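You operate a simulated robot arm through the tools that you are given. There is no shell and no other tool.

You are at the controls of a simulated robot arm. One attempt, no reset.

Task
Brush the dust off the cooler mat with the green brush.
Fine: cooler knob off before the door opens. Then put the brush back, shut the door and turn the knob on again. Where these are worked on the way, their far stop is far enough and under half their travel is too little: cooler knob. What is to be rubbed or washed off counts as gone when no trace of it is left.

Only the result counts: the job must be done as asked and must still hold three seconds after the hand-in. Knocking over, shifting, dropping, spilling or breaking anything else fails it.

Robot
A 7-joint arm with a two-finger parallel gripper, fixed in place. Base frame: the origin is on the floor under the middle of its stand, x ahead of it, y to its left, z up. Units: m, degrees, N and s.
It reaches about 1.372 m from its shoulder. Its first joint turns from -149.0 to 149.0 degrees. Payload 3.43 kg.
Tool frame: the origin (TCP) lies between the finger pads and is the grasp point; the fingertips stand 0.03 m ahead of it; z points along the fingers, y is the line along which they close. Largest opening 0.094 m; finger width 0.028, thickness 0.01; the body of the gripper, 0.05 by 0.096 m, starts 0.055 m behind the TCP.
Orientation is that of the tool frame in the base frame, as a unit quaternion [w, x, y, z]. With the fingers straight down and closing along the base's y, the tool's x points along the base's -x, its y along +y and its z along -z.

Tools
- The arm moves only by the tool arm_command. Its argument "rows" is a list of rows, each a list of 3 entries, a list of its own where there are three numbers: the shift along the tool's x, y, z in m, then the turn, a rotation vector about the tool's x, y, z in degrees, then the gripper command, from -1 (shut) to 1 (fully open), values between in proportion. In form: [[[x, y, z], [ax, ay, az], gripper], ...]. A call has 1 to 20 rows; each row shifts and turns the commanded pose from where the row before left it, along the tool's axes as they then stand. Rows are played at 5 a second. More than 0.05 m and 8.6 degrees between two rows, or a gripper value outside its range, and nothing of the call is played. A pose out of reach is approached as far as the arm can. The call stops where the force on the tool passes 40 N (or 10 N more than at its start, if that is more) or the arm is blocked; 0.2 s more then pass. The fingers move at their own pace (about 0.045 m/s each) and stop on an object; they squeeze with about 21 N. The grip force told is the motor's: it shows also when the fingers shut on nothing. Time passes only in rows, and 0.2 s behind the last, so rows that do not move let the fingers close. The reply holds the time, the measured pose of the TCP, the force on the tool along the base axes, the opening and the grip force, in the units named above and with some noise, with the torque about the TCP (base axes, N m) and any sound that the robot's microphone picked up, and new pictures: "show" is both (left out), scene, wrist or none.
- Cameras (640 x 400 px; columns grow to the right, rows downward): "scene" is fixed at [0.0477, -0.4997, 1.0701]; the picture's right is [0.83, -0.55, 0.00], its down [-0.11, -0.17, -0.98] and it looks along [0.54, 0.81, -0.21] (base axes); focal length 323 px, centre (320, 200). "wrist" rides on the gripper at [0.076, 0.014, -0.102] in the tool frame; the picture's right is [-0.18, 0.98, 0.00], its down [-0.75, -0.14, -0.64] and it looks along [-0.63, -0.12, 0.77] (tool axes); focal length 243 px, centre (320, 200). There is no depth. A picture from a camera that has moved, and an enlarged one, comes with that camera's place and axes in the base frame and with its lens.
- close_up(camera, box): a new picture of the part [left, top, right, bottom] of that camera's present view, enlarged. The clock stands still meanwhile.
- finish_job(): hands the job in; it is judged then, once.

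Places have to be worked out from the pictures, the camera data and where the tool is seen. Open the gripper and draw the arm clear of the work before you hand the job in, unless the task says otherwise.

The tools are called as a command line: name --argument value ..., lists and objects as JSON in quotes. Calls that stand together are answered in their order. arm_command: Moves the arm, as the interface text tells. Its arguments: {"type":"object","properties":{"rows":{"type":"array","items":{"type":"array"}},"show":{"type":"string","enum":["both","scene","wrist","none"]}},"required":["rows"]} The other tools are called the same way: close_up (camera, box) takes an enlarged picture of a part of a camera's view; finish_job () hands the job in.

At the start:

```text
time: 0.0
ee_pos: [0.3927, 0.5952, 0.9729]
tcp_rot: [0.0, 0.0, 1.0, 0.0]
ft_force: [0.3, 0.3, 0.5]
torque: [0.01, 0.02, -0.02]
finger_gap: 0.0938
grip_force: 0.1
```

scene: 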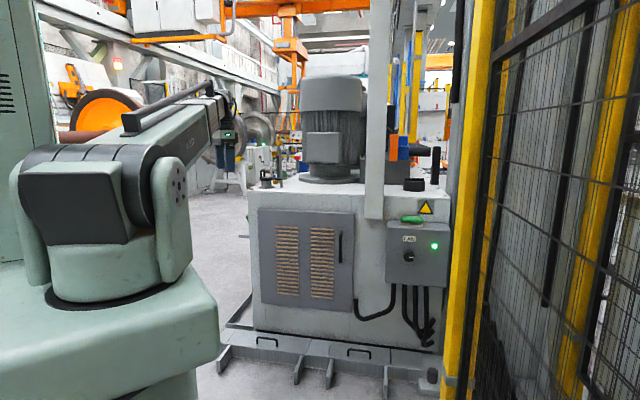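
wrist: 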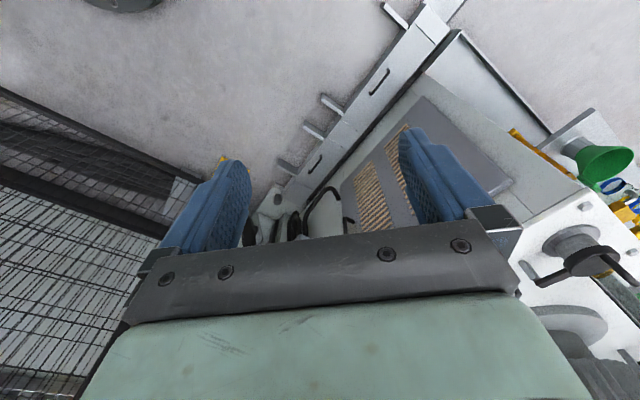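

I start by looking closely at the cooler cabinet, the knob box and the brush in the scene view.

close_up --camera "scene" --box '[370, 180, 470, 300]'

close_up --camera "scene" --box '[240, 190, 370, 320]'

close_up --camera "wrist" --box '[220, 80, 540, 260]'

```text
3.33 times, centred on (420, 240) of scene
camera zoom: at [0.0477, -0.4997, 1.0701], right [0.83, -0.55, 0.0], down [-0.11, -0.17, -0.98], along [0.54, 0.81, -0.21], focal length 1076 px, centre (-13, 67)
```

zoom: 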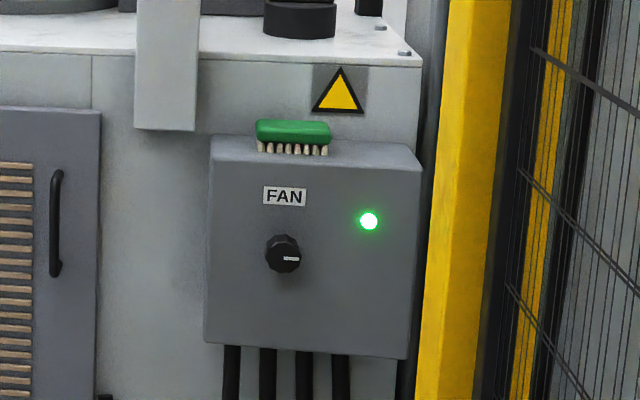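

```text
3.08 times, centred on (305, 255) of scene
camera zoom: at [0.0477, -0.4997, 1.0701], right [0.83, -0.55, 0.0], down [-0.11, -0.17, -0.98], along [0.54, 0.81, -0.21], focal length 993 px, centre (366, 31)
```

zoom: 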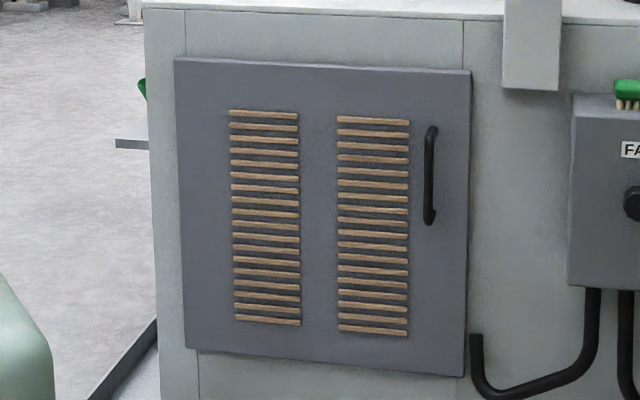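

```text
2.00 times, centred on (380, 170) of wrist
camera zoom: at [0.3162, 0.6106, 1.0747], right [0.18, 0.98, 0.0], down [0.75, -0.14, 0.64], along [0.63, -0.12, -0.77], focal length 485 px, centre (200, 260)
```

zoom: 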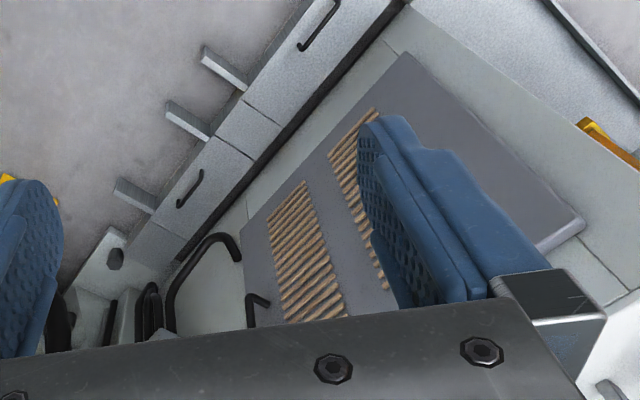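

The door appears to face about (-0.7,-0.7), with its hinge on the left near (0.63,0.91) and the handle near (0.90,0.60,0.55). I take a closer look at the box region in the wrist view for triangulation.

close_up --camera "wrist" --box '[230, 150, 390, 250]'

close_up --camera "scene" --box '[385, 205, 445, 270]'

close_up --camera "scene" --box '[0, 80, 260, 320]'

```text
4.00 times, centred on (310, 200) of wrist
camera zoom: at [0.3162, 0.6106, 1.0747], right [0.18, 0.98, 0.0], down [0.75, -0.14, 0.64], along [0.63, -0.12, -0.77], focal length 970 px, centre (360, 200)
```

zoom: 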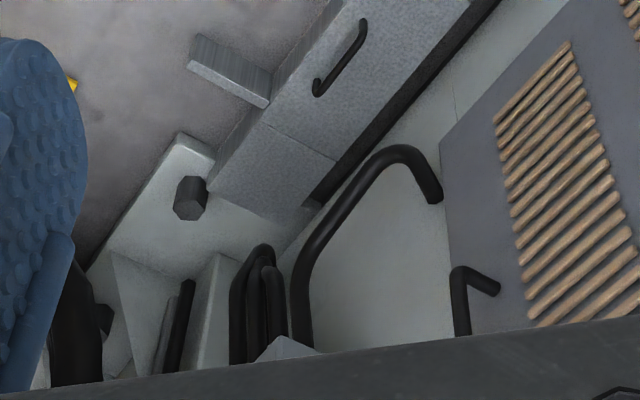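

```text
6.15 times, centred on (415, 238) of scene
camera zoom: at [0.0477, -0.4997, 1.0701], right [0.83, -0.55, 0.0], down [-0.11, -0.17, -0.98], along [0.54, 0.81, -0.21], focal length 1986 px, centre (-265, -31)
```

zoom: 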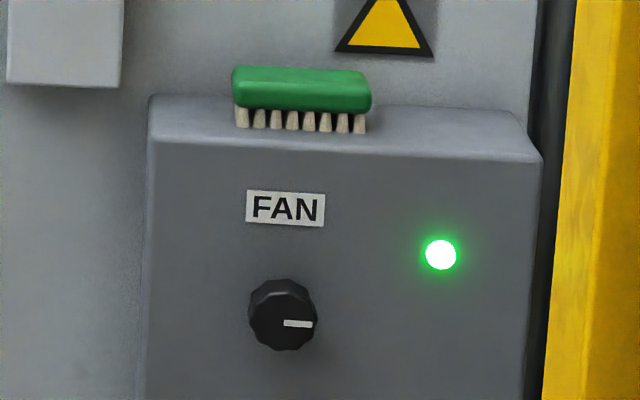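

```text
1.67 times, centred on (130, 200) of scene
camera zoom: at [0.0477, -0.4997, 1.0701], right [0.83, -0.55, 0.0], down [-0.11, -0.17, -0.98], along [0.54, 0.81, -0.21], focal length 538 px, centre (637, 200)
```

zoom: 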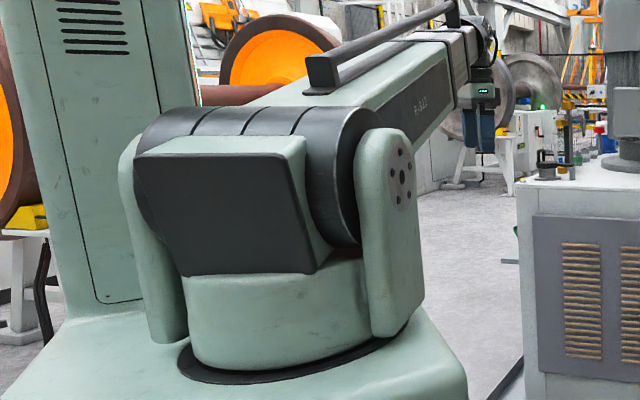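

The box front should be at about n=0.99 m along (0.707,0.707), with the knob near (1.05,0.34,0.56) and the brush on the box top near z 0.68–0.71. I first move clear of the cabinet to a spot in front of the box, still pointing down.

arm_command --rows '[[[-0.0329, -0.0318, 0.0086], [0, 0, 0], 1], [[-0.0329, -0.0318, 0.0086], [0, 0, 0], 1], [[-0.0329, -0.0318, 0.0086], [0, 0, 0], 1], [[-0.0329, -0.0318, 0.0086], [0, 0, 0], 1], [[-0.0329, -0.0318, 0.0086], [0, 0, 0], 1], [[-0.0329, -0.0318, 0.0086], [0, 0, 0], 1], [[-0.0329, -0.0318, 0.0086], [0, 0, 0], 1], [[-0.0329, -0.0318, 0.0086], [0, 0, 0], 1], [[-0.0329, -0.0318, 0.0086], [0, 0, 0], 1], [[-0.0329, -0.0318, 0.0086], [0, 0, 0], 1], [[-0.0329, -0.0318, 0.0086], [0, 0, 0], 1], [[-0.0329, -0.0318, 0.0086], [0, 0, 0], 1]]' --show "both"

```text
time: 2.6
ee_pos: [0.7866, 0.2125, 0.8705]
tcp_rot: [0.0, 0.0, 1.0, 0.0]
ft_force: [-0.1, 0.9, 0.1]
torque: [0.03, 0.04, 0.01]
finger_gap: 0.094
grip_force: 0.1
camera wrist: at [0.7109, 0.2268, 0.972], right [0.18, 0.98, 0.0], down [0.75, -0.14, 0.64], along [0.63, -0.12, -0.77], focal length 243 px, centre (320, 200)
```

scene: 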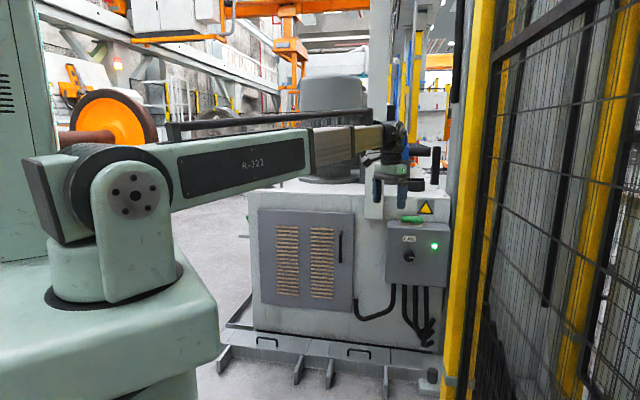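
wrist: 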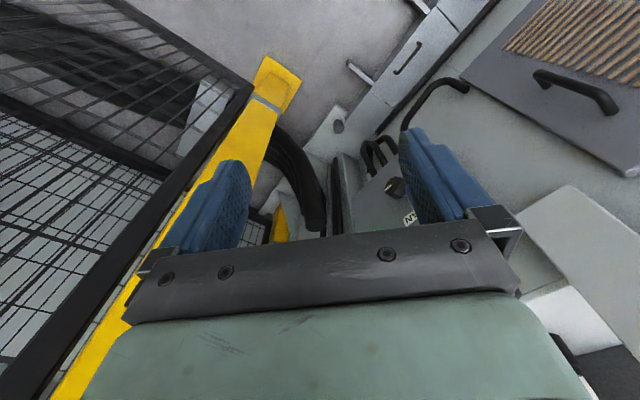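

The arm has a telescoping boom and the box with the knob is now visible between the fingers. I zoom in to triangulate the knob, box and handle.

close_up --camera "wrist" --box '[300, 120, 460, 230]'

close_up --camera "wrist" --box '[440, 20, 640, 180]'

```text
3.64 times, centred on (380, 175) of wrist
camera zoom: at [0.7109, 0.2268, 0.972], right [0.18, 0.98, 0.0], down [0.75, -0.14, 0.64], along [0.63, -0.12, -0.77], focal length 882 px, centre (102, 291)
```

zoom: 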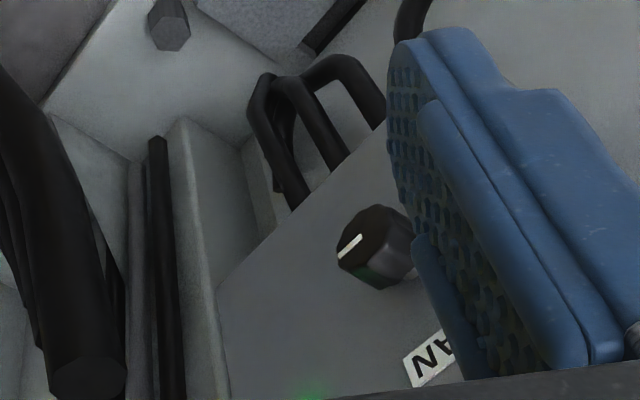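

```text
2.50 times, centred on (540, 100) of wrist
camera zoom: at [0.7109, 0.2268, 0.972], right [0.18, 0.98, 0.0], down [0.75, -0.14, 0.64], along [0.63, -0.12, -0.77], focal length 606 px, centre (-230, 450)
```

zoom: 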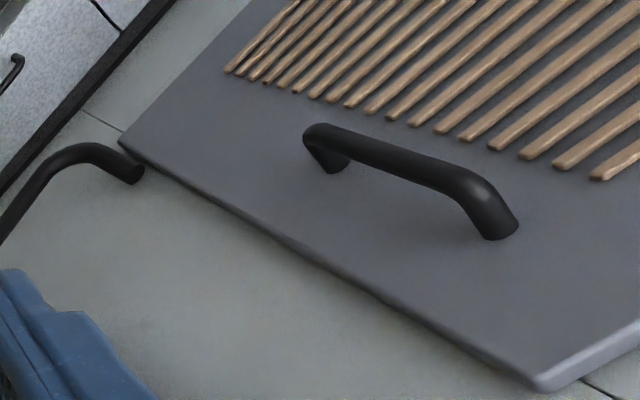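

Triangulation gives the knob front at about (1.026,0.319,0.570) with the box face 0.036 m behind it, and the handle bar at (0.889,0.593,0.557). I now rotate the gripper in place to point horizontally into the cabinet.

arm_command --rows '[[[0, 0, 0], [-2.932, -7.078, -2.932], 1], [[0, 0, 0], [-2.932, -7.078, -2.932], 1], [[0, 0, 0], [-2.932, -7.078, -2.932], 1], [[0, 0, 0], [-2.932, -7.078, -2.932], 1], [[0, 0, 0], [-2.932, -7.078, -2.932], 1], [[0, 0, 0], [-2.932, -7.078, -2.932], 1], [[0, 0, 0], [-2.932, -7.078, -2.932], 1], [[0, 0, 0], [-2.932, -7.078, -2.932], 1], [[0, 0, 0], [-2.932, -7.078, -2.932], 1], [[0, 0, 0], [-2.932, -7.078, -2.932], 1], [[0, 0, 0], [-2.932, -7.078, -2.932], 1], [[0, 0, 0], [-2.932, -7.078, -2.932], 1]]' --show "both"

```text
time: 5.2
ee_pos: [0.7868, 0.2138, 0.8707]
tcp_rot: [0.654, -0.271, 0.652, 0.272]
ft_force: [0.2, 0.3, -0.5]
torque: [-0.03, 0.0, 0.0]
finger_gap: 0.0942
grip_force: 0.0
camera wrist: at [0.7049, 0.1526, 0.7932], right [-0.69, 0.7, 0.18], down [-0.36, -0.55, 0.75], along [0.63, 0.46, 0.63], focal length 243 px, centre (320, 200)
```

scene: 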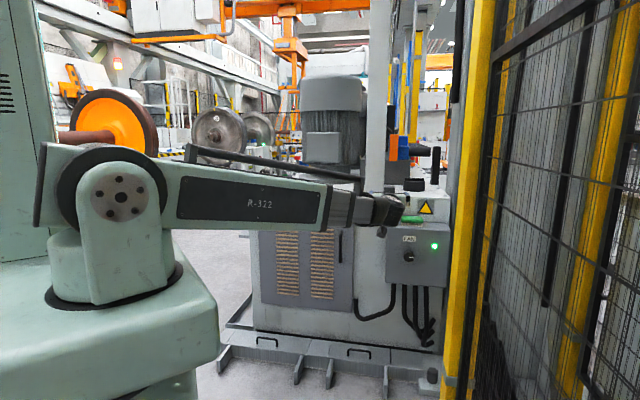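
wrist: 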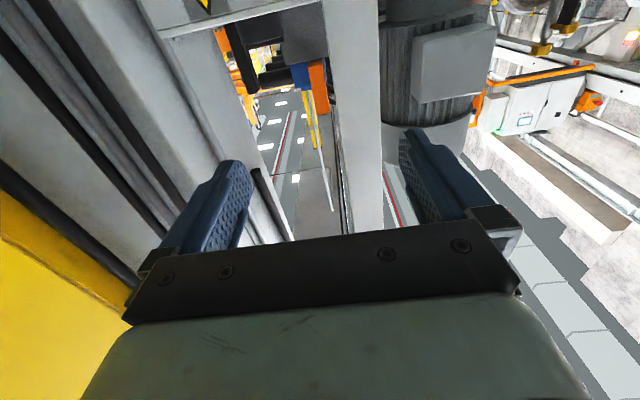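

Orientation is as planned (tool z into the cabinet). I descend to knob height and line up at e=0.50, stopping short of the box to check.

arm_command --rows '[[[0.043, -0.0136, 0], [0, 0, 0], 1], [[0.043, -0.0136, 0], [0, 0, 0], 1], [[0.043, -0.0136, 0], [0, 0, 0], 1], [[0.043, -0.0136, 0], [0, 0, 0], 1], [[0.043, -0.0136, 0], [0, 0, 0], 1], [[0.043, -0.0136, 0], [0, 0, 0], 1], [[0.043, -0.0136, 0], [0, 0, 0], 1], [[0, 0, 0.045], [0, 0, 0], 1], [[0, 0, 0.045], [0, 0, 0], 1], [[0, 0, 0.04], [0, 0, 0], 1]]' --show "both"

```text
time: 7.4
ee_pos: [0.9468, 0.2389, 0.5677]
tcp_rot: [0.653, -0.271, 0.653, 0.271]
ft_force: [-0.3, -0.4, 1.0]
torque: [0.01, -0.01, 0.01]
finger_gap: 0.0937
grip_force: 0.0
camera wrist: at [0.864, 0.1771, 0.4904], right [-0.69, 0.7, 0.18], down [-0.35, -0.55, 0.75], along [0.63, 0.46, 0.63], focal length 243 px, centre (320, 200)
```

scene: 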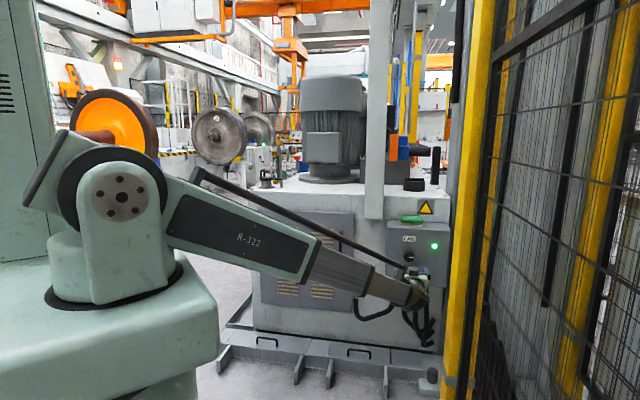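
wrist: 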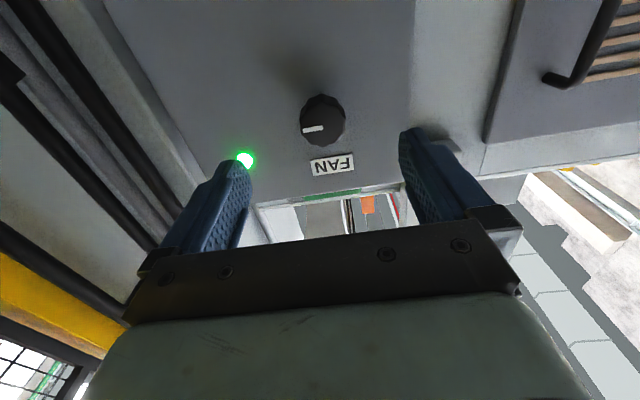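

The knob is centred in front of the gripper. I zoom on it to refine its centre and see the pointer.

close_up --camera "wrist" --box '[230, 60, 410, 210]'

close_up --camera "scene" --box '[370, 210, 460, 310]'

```text
2.67 times, centred on (320, 135) of wrist
camera zoom: at [0.864, 0.1771, 0.4904], right [-0.69, 0.7, 0.18], down [-0.35, -0.55, 0.75], along [0.63, 0.46, 0.63], focal length 647 px, centre (320, 373)
```

zoom: 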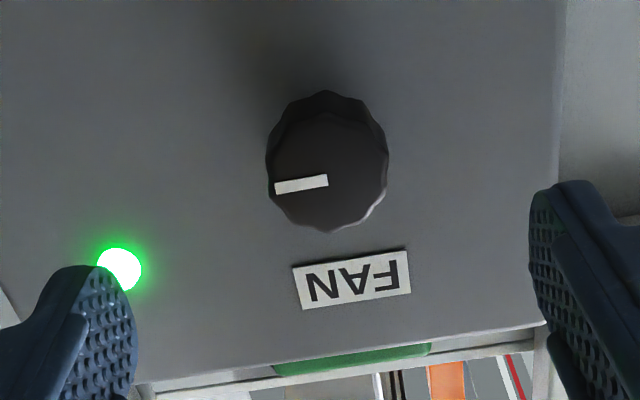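

```text
4.00 times, centred on (415, 260) of scene
camera zoom: at [0.0477, -0.4997, 1.0701], right [0.83, -0.55, 0.0], down [-0.11, -0.17, -0.98], along [0.54, 0.81, -0.21], focal length 1290 px, centre (-60, -40)
```

zoom: 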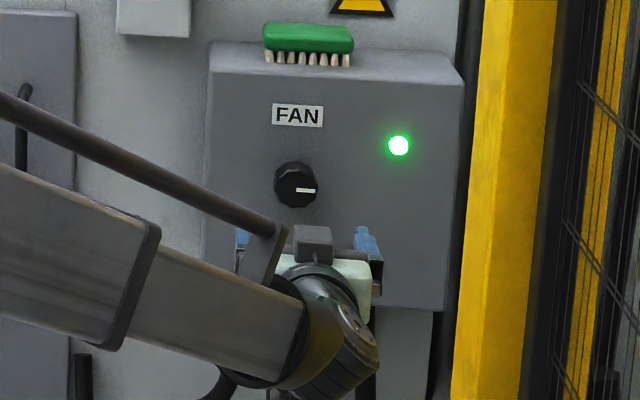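

The knob is about 0.041 m wide with its pointer at 3 o'clock and the green LED lit. I advance to straddle it and then close the fingers.

arm_command --rows '[[[-0.003, 0, 0.036], [0, 0, 0], 1], [[-0.003, 0, 0.036], [0, 0, 0], 1], [[0, 0, 0.034], [0, 0, 0], 1], [[0, 0, 0], [0, 0, 0], 1]]' --show "both"

```text
time: 8.4
ee_pos: [1.0218, 0.3144, 0.5761]
tcp_rot: [0.653, -0.27, 0.654, 0.27]
ft_force: [0.0, 1.1, 0.6]
torque: [0.0, 0.0, -0.02]
finger_gap: 0.0939
grip_force: 0.0
camera wrist: at [0.9393, 0.2525, 0.4988], right [-0.69, 0.7, 0.18], down [-0.35, -0.55, 0.75], along [0.63, 0.46, 0.63], focal length 243 px, centre (320, 200)
```

scene: 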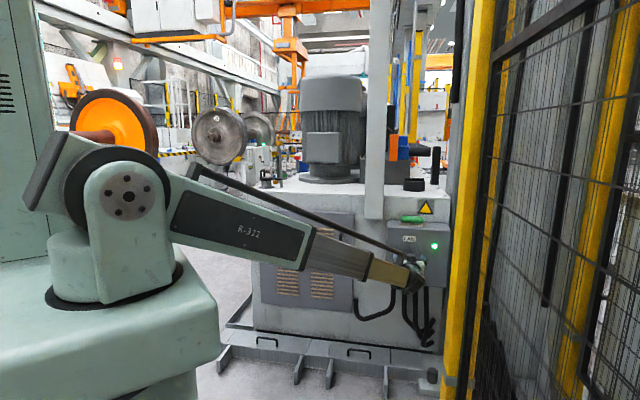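
wrist: 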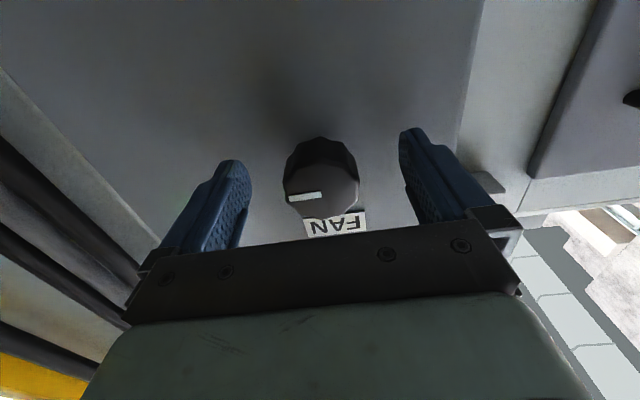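

The knob face sits right at the TCP, well centred between the pads. I close the fingers on it.

arm_command --rows '[[[0, 0, 0], [0, 0, 0], -1], [[0, 0, 0], [0, 0, 0], -1], [[0, 0, 0], [0, 0, 0], -1], [[0, 0, 0], [0, 0, 0], -1], [[0, 0, 0], [0, 0, 0], -1]]' --show "wrist"

```text
time: 9.6
ee_pos: [1.0215, 0.3146, 0.5764]
tcp_rot: [0.653, -0.271, 0.653, 0.271]
ft_force: [-1.0, 1.1, 0.6]
torque: [-0.04, 0.05, 0.03]
finger_gap: 0.0432
grip_force: 45.4
camera wrist: at [0.9391, 0.2522, 0.4989], right [-0.7, 0.69, 0.18], down [-0.35, -0.55, 0.75], along [0.63, 0.46, 0.63], focal length 243 px, centre (320, 200)
```

wrist: 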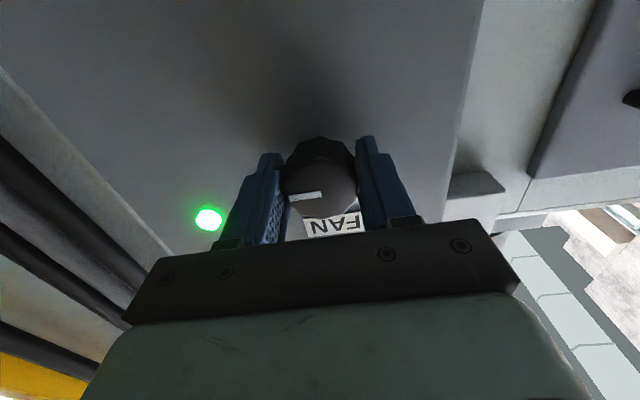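

The knob is gripped (gap 0.043). I try a small counter-clockwise turn (negative about tool z) and watch torque, sound and the LED.

arm_command --rows '[[[0, 0, 0], [0, 0, -6], -1], [[0, 0, 0], [0, 0, -6], -1], [[0, 0, 0], [0, 0, 0], -1]]' --show "wrist"

```text
time: 10.4
ee_pos: [1.022, 0.313, 0.5753]
tcp_rot: [0.679, -0.338, 0.62, 0.201]
ft_force: [8.5, 5.6, 13.3]
torque: [-0.55, 0.6, -0.22]
finger_gap: 0.0431
grip_force: 44.7
camera wrist: at [0.9513, 0.2403, 0.4975], right [-0.71, 0.71, -0.03], down [-0.47, -0.44, 0.76], along [0.53, 0.55, 0.64], focal length 243 px, centre (320, 200)
```

wrist: 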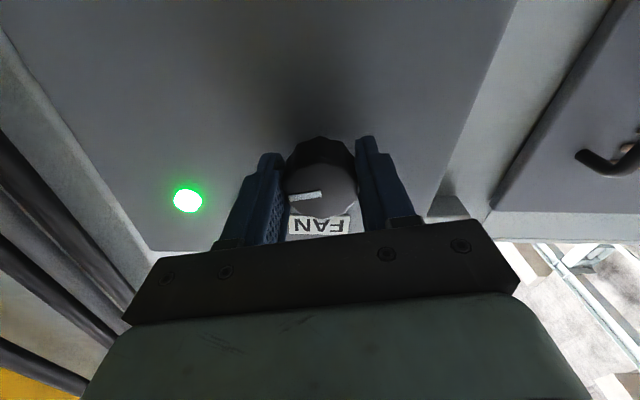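

The pointer moved along with the gripper, so the knob turns this way. I continue in smaller portions, watching the force.

arm_command --rows '[[[0, 0, 0], [0, 0, -6], -1], [[0, 0, 0], [0, 0, -6], -1], [[0, 0, 0], [0, 0, -6], -1], [[0, 0, 0], [0, 0, 0], -1]]' --show "both"

```text
time: 11.5
ee_pos: [1.0226, 0.3125, 0.5761]
tcp_rot: [0.703, -0.429, 0.56, 0.091]
ft_force: [-0.3, -2.4, 3.9]
torque: [-0.15, 0.19, -0.16]
finger_gap: 0.0432
grip_force: 45.4
stopped in row 4: the force on the tool passed its limit at 41 N (the readings are from after the stop); the commanded pose is now the measured one
camera wrist: at [0.9688, 0.2228, 0.5024], right [-0.66, 0.67, -0.33], down [-0.64, -0.27, 0.72], along [0.39, 0.69, 0.61], focal length 243 px, centre (320, 200)
```

scene: 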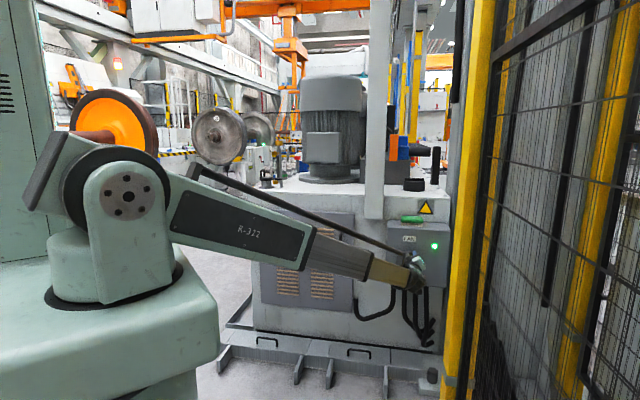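
wrist: 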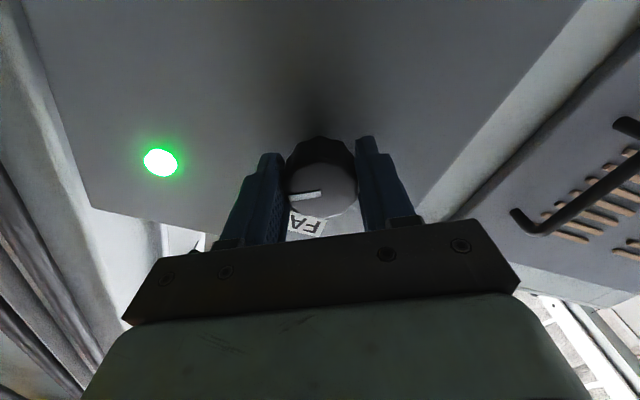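

About 30° turned; the side force comes from the knob axis sitting ~4 mm above the TCP. I continue the turn with a small compensating shift so it rotates about the knob's own axis.

arm_command --rows '[[[0, -0.0005, 0], [0, 0, -6], -1], [[0, -0.0005, 0], [0, 0, -6], -1], [[0, -0.0005, 0], [0, 0, -6], -1], [[0, 0, 0], [0, 0, 0], -1]]' --show "wrist"

```text
time: 12.2
ee_pos: [1.0236, 0.3138, 0.579]
tcp_rot: [0.7, -0.5, 0.509, 0.023]
ft_force: [1.5, 5.0, -2.2]
torque: [0.01, -0.02, -1.02]
finger_gap: 0.0418
grip_force: 45.2
out of reach, approached as far as the arm can: row 2, 3
stopped in row 3: the force on the tool passed its limit at 68 N (the readings are from after the stop); the commanded pose is now the measured one
camera wrist: at [0.9812, 0.2103, 0.5143], right [-0.62, 0.58, -0.53], down [-0.73, -0.17, 0.66], along [0.29, 0.8, 0.53], focal length 243 px, centre (320, 200)
```

wrist: 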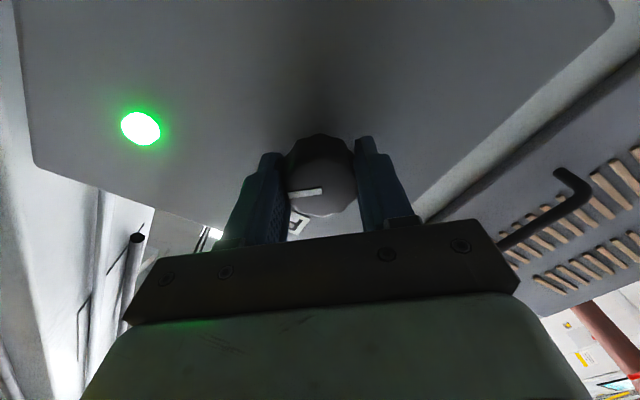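

The wrist roll hit its joint limit after ~43° of turn; the LED is still green. I release the knob, back off, straighten the tool and roll the wrist the other way to regrasp for more travel.

arm_command --rows '[[[0, 0, 0], [0, 0, 0], 1], [[0, 0, 0], [0, 0, 0], 1], [[0, 0, 0], [0, 0, 0], 1], [[0, 0, 0], [0, 0, 0], 1], [[0, 0, 0], [1.7, 0.17, 0], 1], [[0, 0, -0.035], [0, 0, 0], 1], [[0, 0, -0.035], [0, 0, 0], 1], [[0, 0, 0], [0, 0, 8.29], 1], [[0, 0, 0], [0, 0, 8.29], 1], [[0, 0, 0], [0, 0, 8.29], 1], [[0, 0, 0], [0, 0, 8.29], 1], [[0, 0, 0], [0, 0, 8.29], 1], [[0, 0, 0], [0, 0, 8.29], 1], [[0, 0, 0], [0, 0, 8.29], 1], [[0, 0, 0], [0, 0, 8.29], 1]]' --show "both"

```text
time: 15.4
ee_pos: [0.9793, 0.2566, 0.5895]
tcp_rot: [0.584, -0.13, 0.695, 0.399]
ft_force: [0.0, -0.6, -0.2]
torque: [0.0, 0.0, 0.04]
finger_gap: 0.0939
grip_force: 0.1
out of reach, approached as far as the arm can: row 6, 7
camera wrist: at [0.8763, 0.2158, 0.5246], right [-0.58, 0.58, 0.56], down [-0.15, -0.76, 0.63], along [0.8, 0.28, 0.53], focal length 243 px, centre (320, 200)
```

scene: 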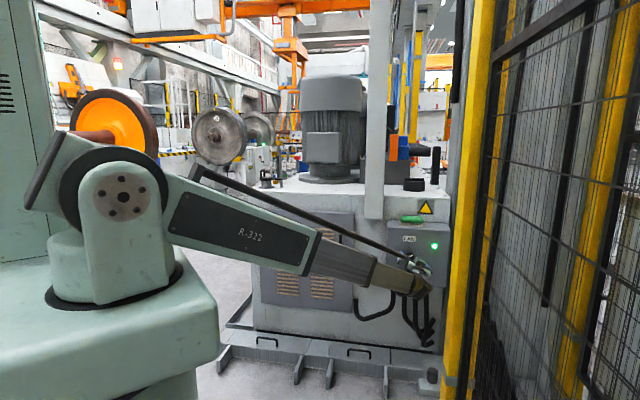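
wrist: 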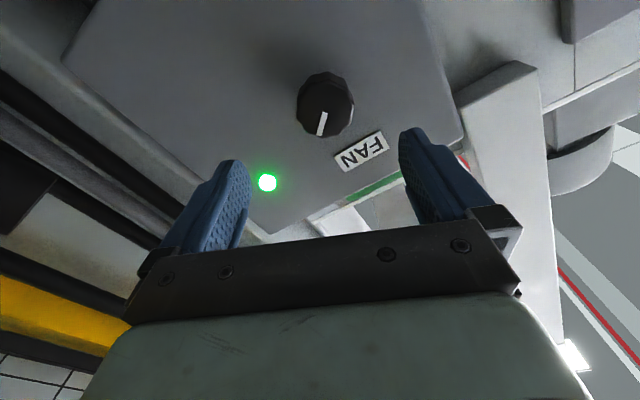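

The tool is again aligned with the panel normal (roll +24°) and the knob pointer now stands about 45° up from the right. I recentre on the knob axis and keep rolling to about +90° for the next grip.

arm_command --rows '[[[0.0124, 0.0046, 0], [0, 0, 0], 1], [[0, 0, 0], [0, 0, 8.29], 1], [[0, 0, 0], [0, 0, 8.29], 1], [[0, 0, 0], [0, 0, 8.29], 1], [[0, 0, 0], [0, 0, 8.29], 1], [[0, 0, 0], [0, 0, 8.29], 1], [[0, 0, 0], [0, 0, 8.29], 1], [[0, 0, 0], [0, 0, 8.29], 1], [[0, 0, 0], [0, 0, 8.29], 1], [[0, 0, 0], [0, 0, 0], 1]]' --show "both"

```text
time: 17.6
ee_pos: [0.9734, 0.2629, 0.5806]
tcp_rot: [0.271, 0.271, 0.653, 0.653]
ft_force: [0.3, -0.3, 0.2]
torque: [0.01, 0.0, 0.02]
finger_gap: 0.094
grip_force: 0.2
camera wrist: at [0.8476, 0.2447, 0.5938], right [0.13, -0.13, 0.98], down [0.08, -0.99, -0.14], along [0.99, 0.09, -0.12], focal length 243 px, centre (320, 200)
```

scene: 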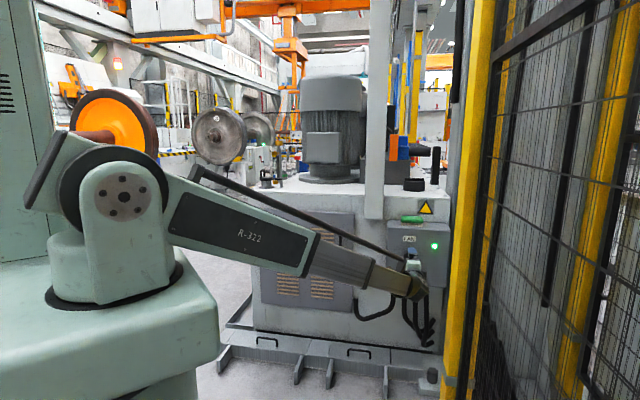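
wrist: 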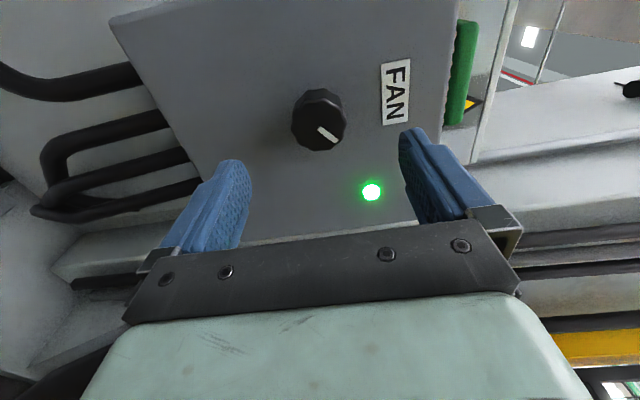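

I check the knob's alignment in this new view.

close_up --camera "wrist" --box '[240, 60, 420, 210]'

```text
2.67 times, centred on (330, 135) of wrist
camera zoom: at [0.8476, 0.2447, 0.5938], right [0.13, -0.13, 0.98], down [0.08, -0.99, -0.14], along [0.99, 0.09, -0.12], focal length 647 px, centre (293, 373)
```

zoom: 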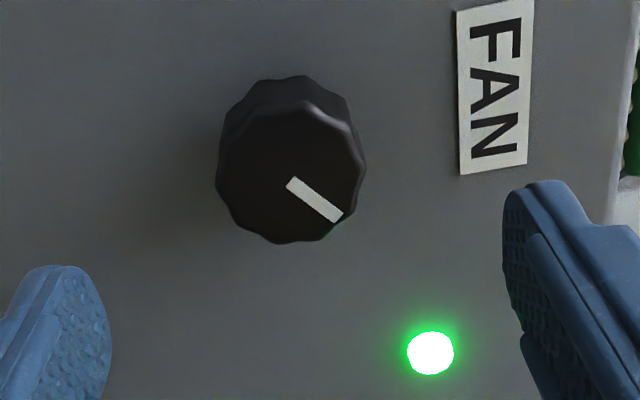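

Knob centre reads e≈0.501, z≈0.579. I advance onto it with a small correction and close the fingers.

arm_command --rows '[[[0.001, -0.0013, 0.036], [0, 0, 0], 1], [[0, 0, 0.035], [0, 0, 0], 1], [[0, 0, 0], [0, 0, 0], -1], [[0, 0, 0], [0, 0, 0], -1], [[0, 0, 0], [0, 0, 0], -1], [[0, 0, 0], [0, 0, 0], -1], [[0, 0, 0], [0, 0, 0], -1]]' --show "wrist"

arm_command --rows '[[[0, 0, 0], [0, 0, -6], -1], [[0, 0, 0], [0, 0, -6], -1], [[0, 0, 0], [0, 0, -6], -1], [[0, 0, 0], [0, 0, 0], -1]]' --show "wrist"

```text
time: 19.2
ee_pos: [1.0231, 0.3157, 0.5803]
tcp_rot: [0.272, 0.27, 0.653, 0.653]
ft_force: [4.9, 3.2, 8.7]
torque: [0.15, -0.14, -0.06]
finger_gap: 0.0416
grip_force: 45.1
camera wrist: at [0.8963, 0.2978, 0.5931], right [0.13, -0.13, 0.98], down [0.08, -0.99, -0.14], along [0.99, 0.1, -0.12], focal length 243 px, centre (320, 200)
```

wrist: 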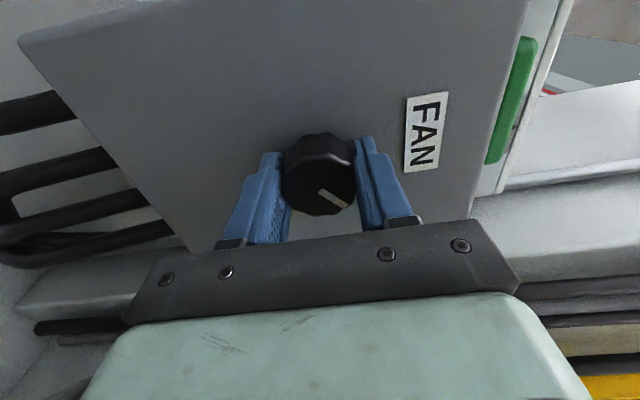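

```text
time: 20.2
ee_pos: [1.0231, 0.317, 0.5801]
tcp_rot: [0.37, 0.163, 0.688, 0.603]
ft_force: [0.3, 12.2, 8.3]
torque: [0.11, -0.13, -0.13]
finger_gap: 0.0412
grip_force: 45.4
camera wrist: at [0.8959, 0.298, 0.5686], right [-0.09, 0.09, 0.99], down [0.08, -0.99, 0.1], along [0.99, 0.09, 0.09], focal length 243 px, centre (320, 200)
```

wrist: 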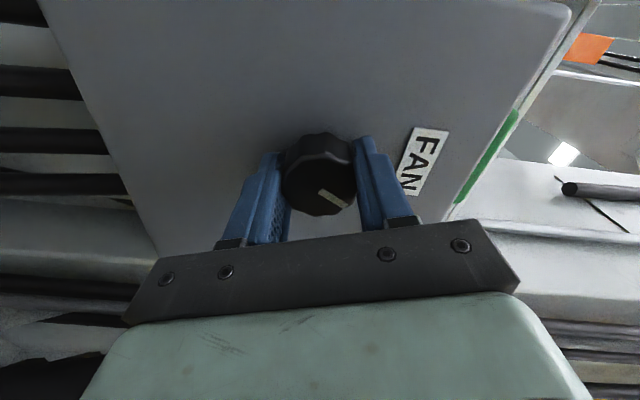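

The knob follows the gripper (now ~63° total) with modest forces. I keep turning.

arm_command --rows '[[[0, 0, 0], [0, 0, -6], -1], [[0, 0, 0], [0, 0, -6], -1], [[0, 0, 0], [0, 0, -6], -1], [[0, 0, 0], [0, 0, -6], -1], [[0, 0, 0], [0, 0, 0], -1]]' --show "wrist"

```text
time: 21.4
ee_pos: [1.0223, 0.3151, 0.5794]
tcp_rot: [0.488, 0.016, 0.706, 0.513]
ft_force: [8.6, 37.7, 9.1]
torque: [-0.05, 0.01, 0.39]
finger_gap: 0.0412
grip_force: 44.9
camera wrist: at [0.9038, 0.29, 0.5379], right [-0.37, 0.37, 0.85], down [0.01, -0.92, 0.4], along [0.93, 0.16, 0.34], focal length 243 px, centre (320, 200)
```

wrist: 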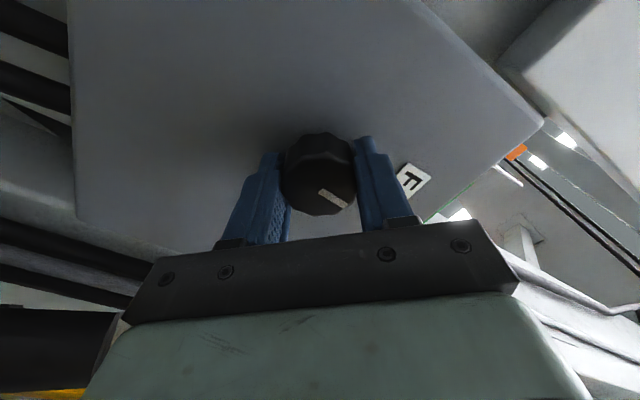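

About 42° more has been turned (≈87° total), and strain has built up. I release to relieve it and check the LED and pointer.

arm_command --rows '[[[0, 0, 0], [0, 0, 0], 1], [[0, 0, 0], [0, 0, 0], 1], [[0, 0, 0], [0, 0, 0], 1], [[0, 0, 0], [0, 0, 0], 1], [[0, 0, -0.035], [0, 0, 0], 1], [[0, 0, -0.035], [0, 0, 0], 1]]' --show "both"

```text
time: 22.8
ee_pos: [0.9719, 0.2627, 0.5797]
tcp_rot: [0.488, 0.018, 0.707, 0.512]
ft_force: [0.0, 0.5, 0.1]
torque: [0.02, -0.01, 0.04]
finger_gap: 0.094
grip_force: 0.2
camera wrist: at [0.8533, 0.2378, 0.5389], right [-0.37, 0.37, 0.85], down [0.01, -0.92, 0.4], along [0.93, 0.15, 0.34], focal length 243 px, centre (320, 200)
```

scene: 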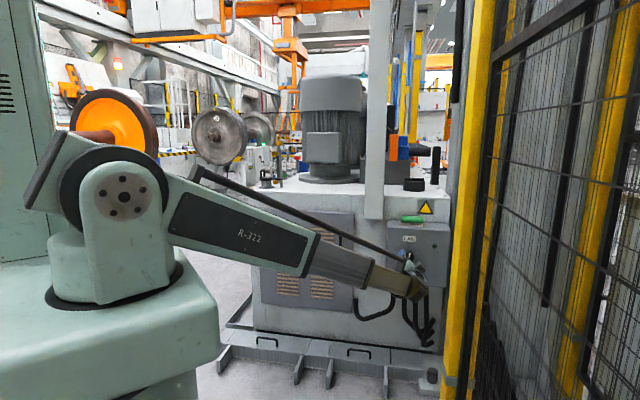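
wrist: 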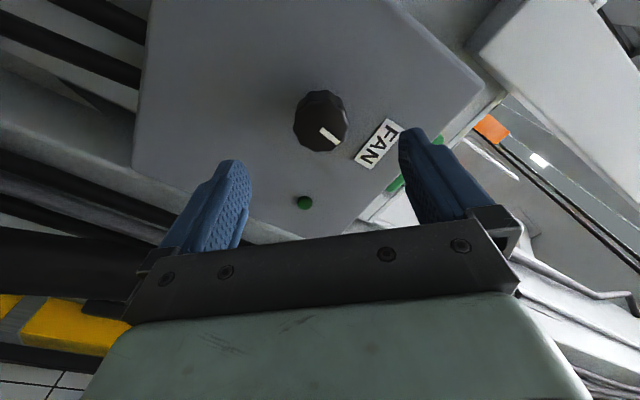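

The LED has gone dark – the fan is off, with the pointer about straight up. I zoom to verify the pointer angle.

close_up --camera "wrist" --box '[250, 70, 430, 220]'

close_up --camera "scene" --box '[370, 210, 460, 310]'

```text
2.67 times, centred on (340, 145) of wrist
camera zoom: at [0.8533, 0.2378, 0.5389], right [-0.37, 0.37, 0.85], down [0.01, -0.92, 0.4], along [0.93, 0.15, 0.34], focal length 647 px, centre (267, 347)
```

zoom: 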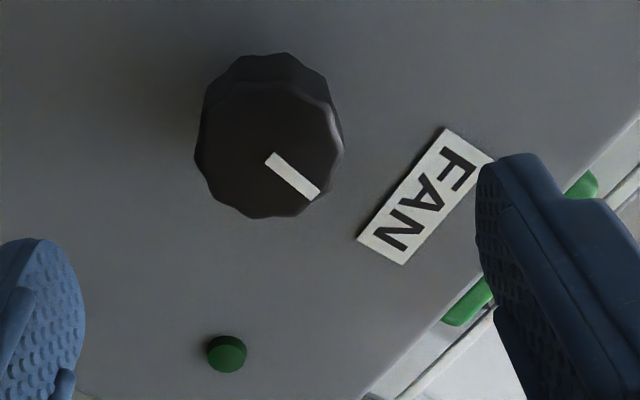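

```text
4.00 times, centred on (415, 260) of scene
camera zoom: at [0.0477, -0.4997, 1.0701], right [0.83, -0.55, 0.0], down [-0.11, -0.17, -0.98], along [0.54, 0.81, -0.21], focal length 1290 px, centre (-60, -40)
```

zoom: 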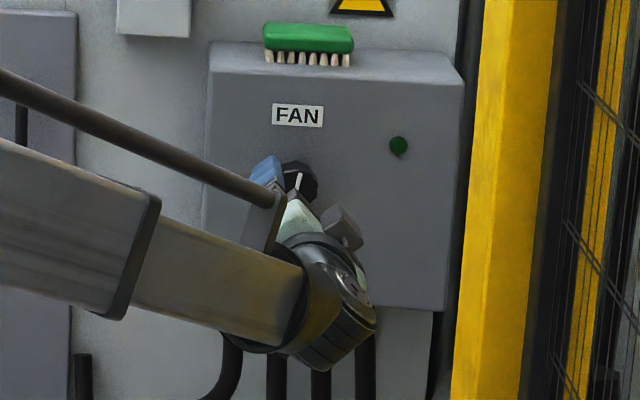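

The pointer is now close to straight up. To be sure of the travel, I regrip and try a little further, watching for a stop.

arm_command --rows '[[[0, 0, 0.036], [0, 0, 0], 1], [[0, 0, 0.035], [0, 0, 0], 1], [[0, 0, 0], [0, 0, 0], -1], [[0, 0, 0], [0, 0, 0], -1], [[0, 0, 0], [0, 0, 0], -1], [[0, 0, 0], [0, 0, 0], -1], [[0, 0, 0], [0, 0, 0], -1]]' --show "wrist"

arm_command --rows '[[[0, 0, 0], [0, 0, -4], -1], [[0, 0, 0], [0, 0, -4], -1], [[0, 0, 0], [0, 0, 0], -1]]' --show "wrist"

```text
time: 24.4
ee_pos: [1.0225, 0.313, 0.5811]
tcp_rot: [0.488, 0.017, 0.706, 0.513]
ft_force: [-4.4, 9.5, 7.9]
torque: [-0.17, 0.2, -0.46]
finger_gap: 0.042
grip_force: 45.4
camera wrist: at [0.9041, 0.2878, 0.5402], right [-0.37, 0.37, 0.85], down [0.01, -0.92, 0.4], along [0.93, 0.15, 0.34], focal length 243 px, centre (320, 200)
```

wrist: 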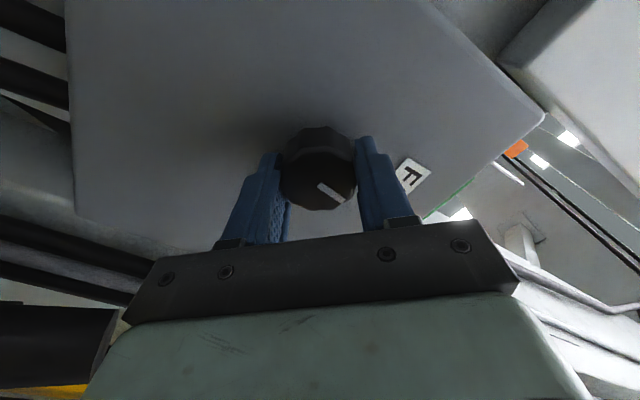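

```text
time: 25.2
ee_pos: [1.0216, 0.3125, 0.5814]
tcp_rot: [0.523, -0.031, 0.705, 0.478]
ft_force: [-10.0, -1.2, 21.7]
torque: [-0.07, 0.18, -0.36]
finger_gap: 0.0419
grip_force: 44.8
camera wrist: at [0.9083, 0.2839, 0.5313], right [-0.45, 0.45, 0.77], down [-0.04, -0.87, 0.49], along [0.89, 0.19, 0.41], focal length 243 px, centre (320, 200)
```

wrist: 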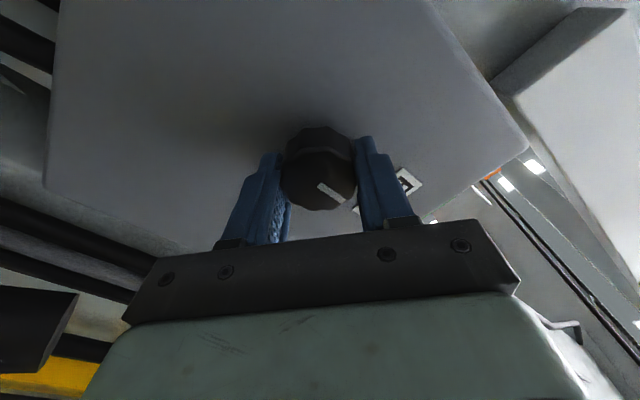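

The knob still turns with little resistance. I continue a bit further to find the stop.

arm_command --rows '[[[0, 0, 0], [0, 0, -5], -1], [[0, 0, 0], [0, 0, -5], -1], [[0, 0, 0], [0, 0, -5], -1], [[0, 0, 0], [0, 0, 0], -1]]' --show "wrist"

```text
time: 26.2
ee_pos: [1.0216, 0.3146, 0.5801]
tcp_rot: [0.58, -0.125, 0.695, 0.406]
ft_force: [-16.7, 4.9, 11.1]
torque: [1.06, 0.3, 0.26]
finger_gap: 0.0408
grip_force: 44.9
camera wrist: at [0.9183, 0.2743, 0.516], right [-0.58, 0.57, 0.58], down [-0.14, -0.77, 0.62], along [0.8, 0.28, 0.52], focal length 243 px, centre (320, 200)
```

wrist: 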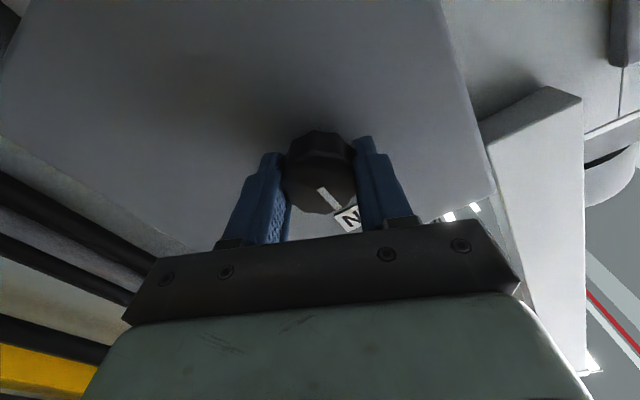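

The pointer slipped relative to the pads and torque rose to ~1 Nm, so the knob's off stop is reached. I release, back off and roll the tool back to upright.

arm_command --rows '[[[0, 0, 0], [0, 0, 0], 1], [[0, 0, 0], [0, 0, 0], 1], [[0, 0, 0], [0, 0, 0], 1], [[0, 0, 0], [0, 0, 0], 1], [[0, 0, -0.04], [0, 0, 0], 1], [[0, 0, -0.04], [0, 0, 0], 1], [[0, 0, 0], [0, 0, -8.3], 1], [[0, 0, 0], [0, 0, -8.3], 1], [[0, 0, 0], [0, 0, -8.3], 1], [[0, 0, 0], [0, 0, 0], 1]]' --show "both"

```text
time: 28.4
ee_pos: [0.9671, 0.2582, 0.5788]
tcp_rot: [0.655, -0.27, 0.653, 0.269]
ft_force: [-0.4, 0.2, 0.0]
torque: [-0.02, 0.03, 0.01]
finger_gap: 0.0941
grip_force: 0.1
camera wrist: at [0.8849, 0.1957, 0.5018], right [-0.69, 0.7, 0.18], down [-0.36, -0.55, 0.75], along [0.63, 0.46, 0.63], focal length 243 px, centre (320, 200)
```

scene: 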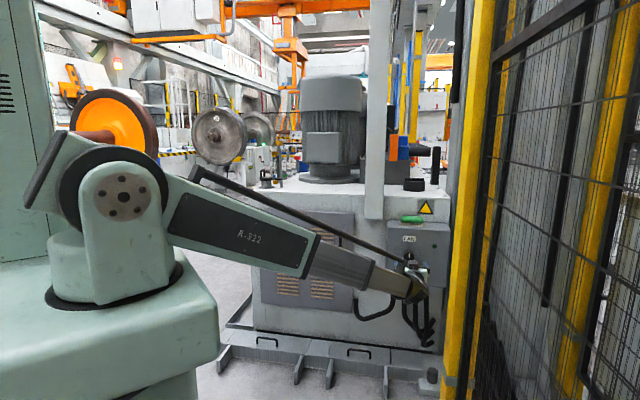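
wrist: 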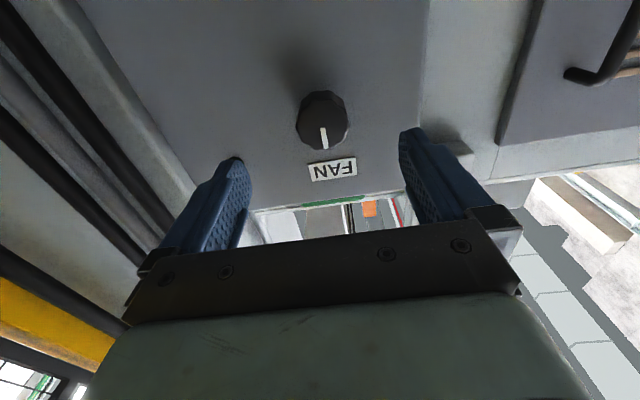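

The knob now points straight up with the LED out, fully off. I move sideways to line up with the door handle.

arm_command --rows '[[[0.0036, 0.0487, 0], [0, 0, 0], 1], [[0.0036, 0.0487, 0], [0, 0, 0], 1], [[0.0036, 0.0487, 0], [0, 0, 0], 1], [[0.0036, 0.0487, 0], [0, 0, 0], 1], [[0.0036, 0.0487, 0], [0, 0, 0], 1], [[0.0036, 0.0487, 0], [0, 0, 0], 1], [[0, 0, 0.03], [0, 0, 0], 1], [[0, 0, 0.03], [0, 0, 0], 1], [[0, 0, 0], [0, 0, 0], 1]]' --show "both"

```text
time: 30.4
ee_pos: [0.8048, 0.5082, 0.5604]
tcp_rot: [0.654, -0.27, 0.653, 0.27]
ft_force: [0.5, 0.3, 0.6]
torque: [0.01, -0.04, 0.0]
finger_gap: 0.0937
grip_force: 0.0
camera wrist: at [0.7216, 0.4466, 0.4826], right [-0.69, 0.7, 0.18], down [-0.35, -0.55, 0.75], along [0.63, 0.46, 0.63], focal length 243 px, centre (320, 200)
```

scene: 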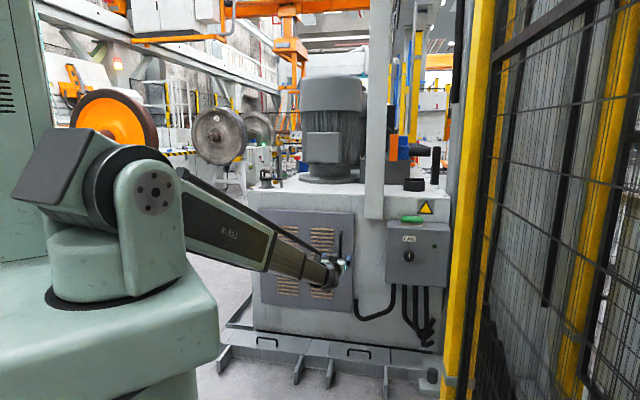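
wrist: 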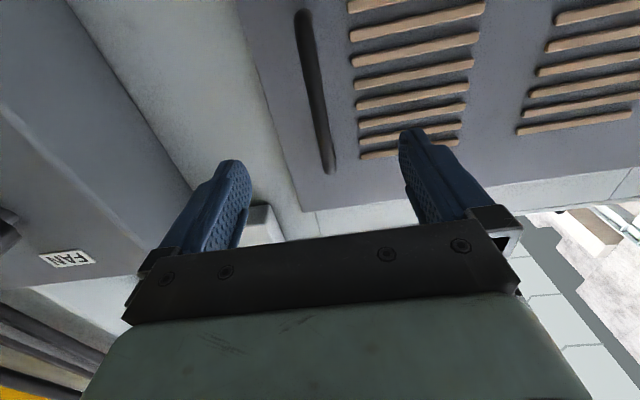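

The bar runs at e≈0.210, z≈0.49–0.62, right between the fingers. I advance and close on it.

arm_command --rows '[[[0.002, 0, 0.036], [0, 0, 0], 1], [[0.002, 0, 0.036], [0, 0, 0], 1], [[0, 0, 0.034], [0, 0, 0], 1], [[0, 0, 0], [0, 0, 0], 1]]' --show "wrist"

arm_command --rows '[[[0, 0, 0], [0, 0, 0], -1], [[0, 0, 0], [0, 0, 0], -1], [[0, 0, 0], [0, 0, 0], -1], [[0, 0, 0], [0, 0, 0], -1], [[0, 0, 0], [0, 0, 0], -1], [[0, 0, 0], [0, 0, 0], -1]]' --show "both"

```text
time: 31.4
ee_pos: [0.877, 0.5839, 0.556]
tcp_rot: [0.654, -0.269, 0.653, 0.27]
ft_force: [0.0, 0.3, 1.2]
torque: [-0.01, 0.01, -0.01]
finger_gap: 0.0939
grip_force: 0.0
camera wrist: at [0.7942, 0.5216, 0.4798], right [-0.69, 0.7, 0.18], down [-0.36, -0.55, 0.75], along [0.63, 0.46, 0.63], focal length 243 px, centre (320, 200)
```

wrist: 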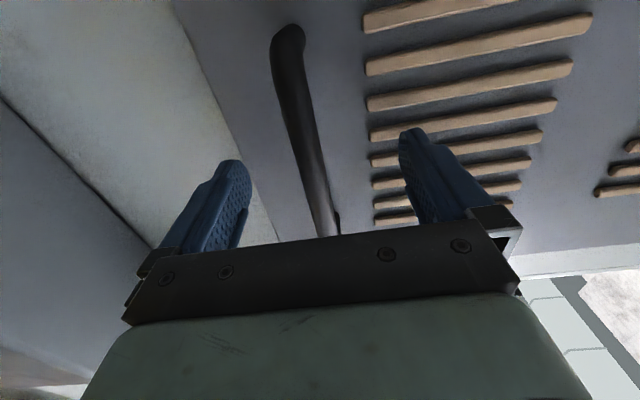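

```text
time: 32.8
ee_pos: [0.8774, 0.5805, 0.5558]
tcp_rot: [0.654, -0.268, 0.654, 0.269]
ft_force: [7.7, -25.7, 0.1]
torque: [-0.25, -0.14, -0.08]
finger_gap: 0.0141
grip_force: 40.7
camera wrist: at [0.7946, 0.5187, 0.4797], right [-0.69, 0.7, 0.19], down [-0.36, -0.55, 0.75], along [0.63, 0.45, 0.63], focal length 243 px, centre (320, 200)
```

scene: 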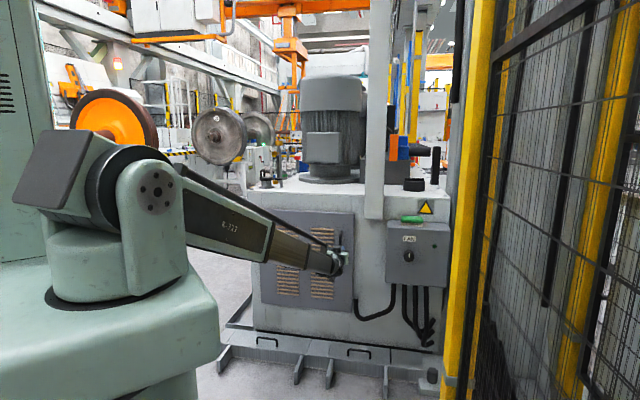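
wrist: 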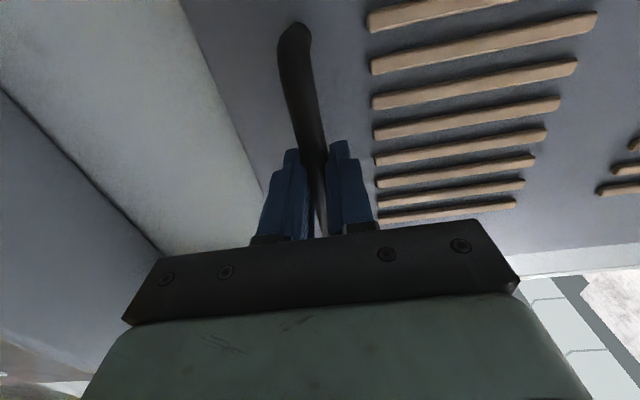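

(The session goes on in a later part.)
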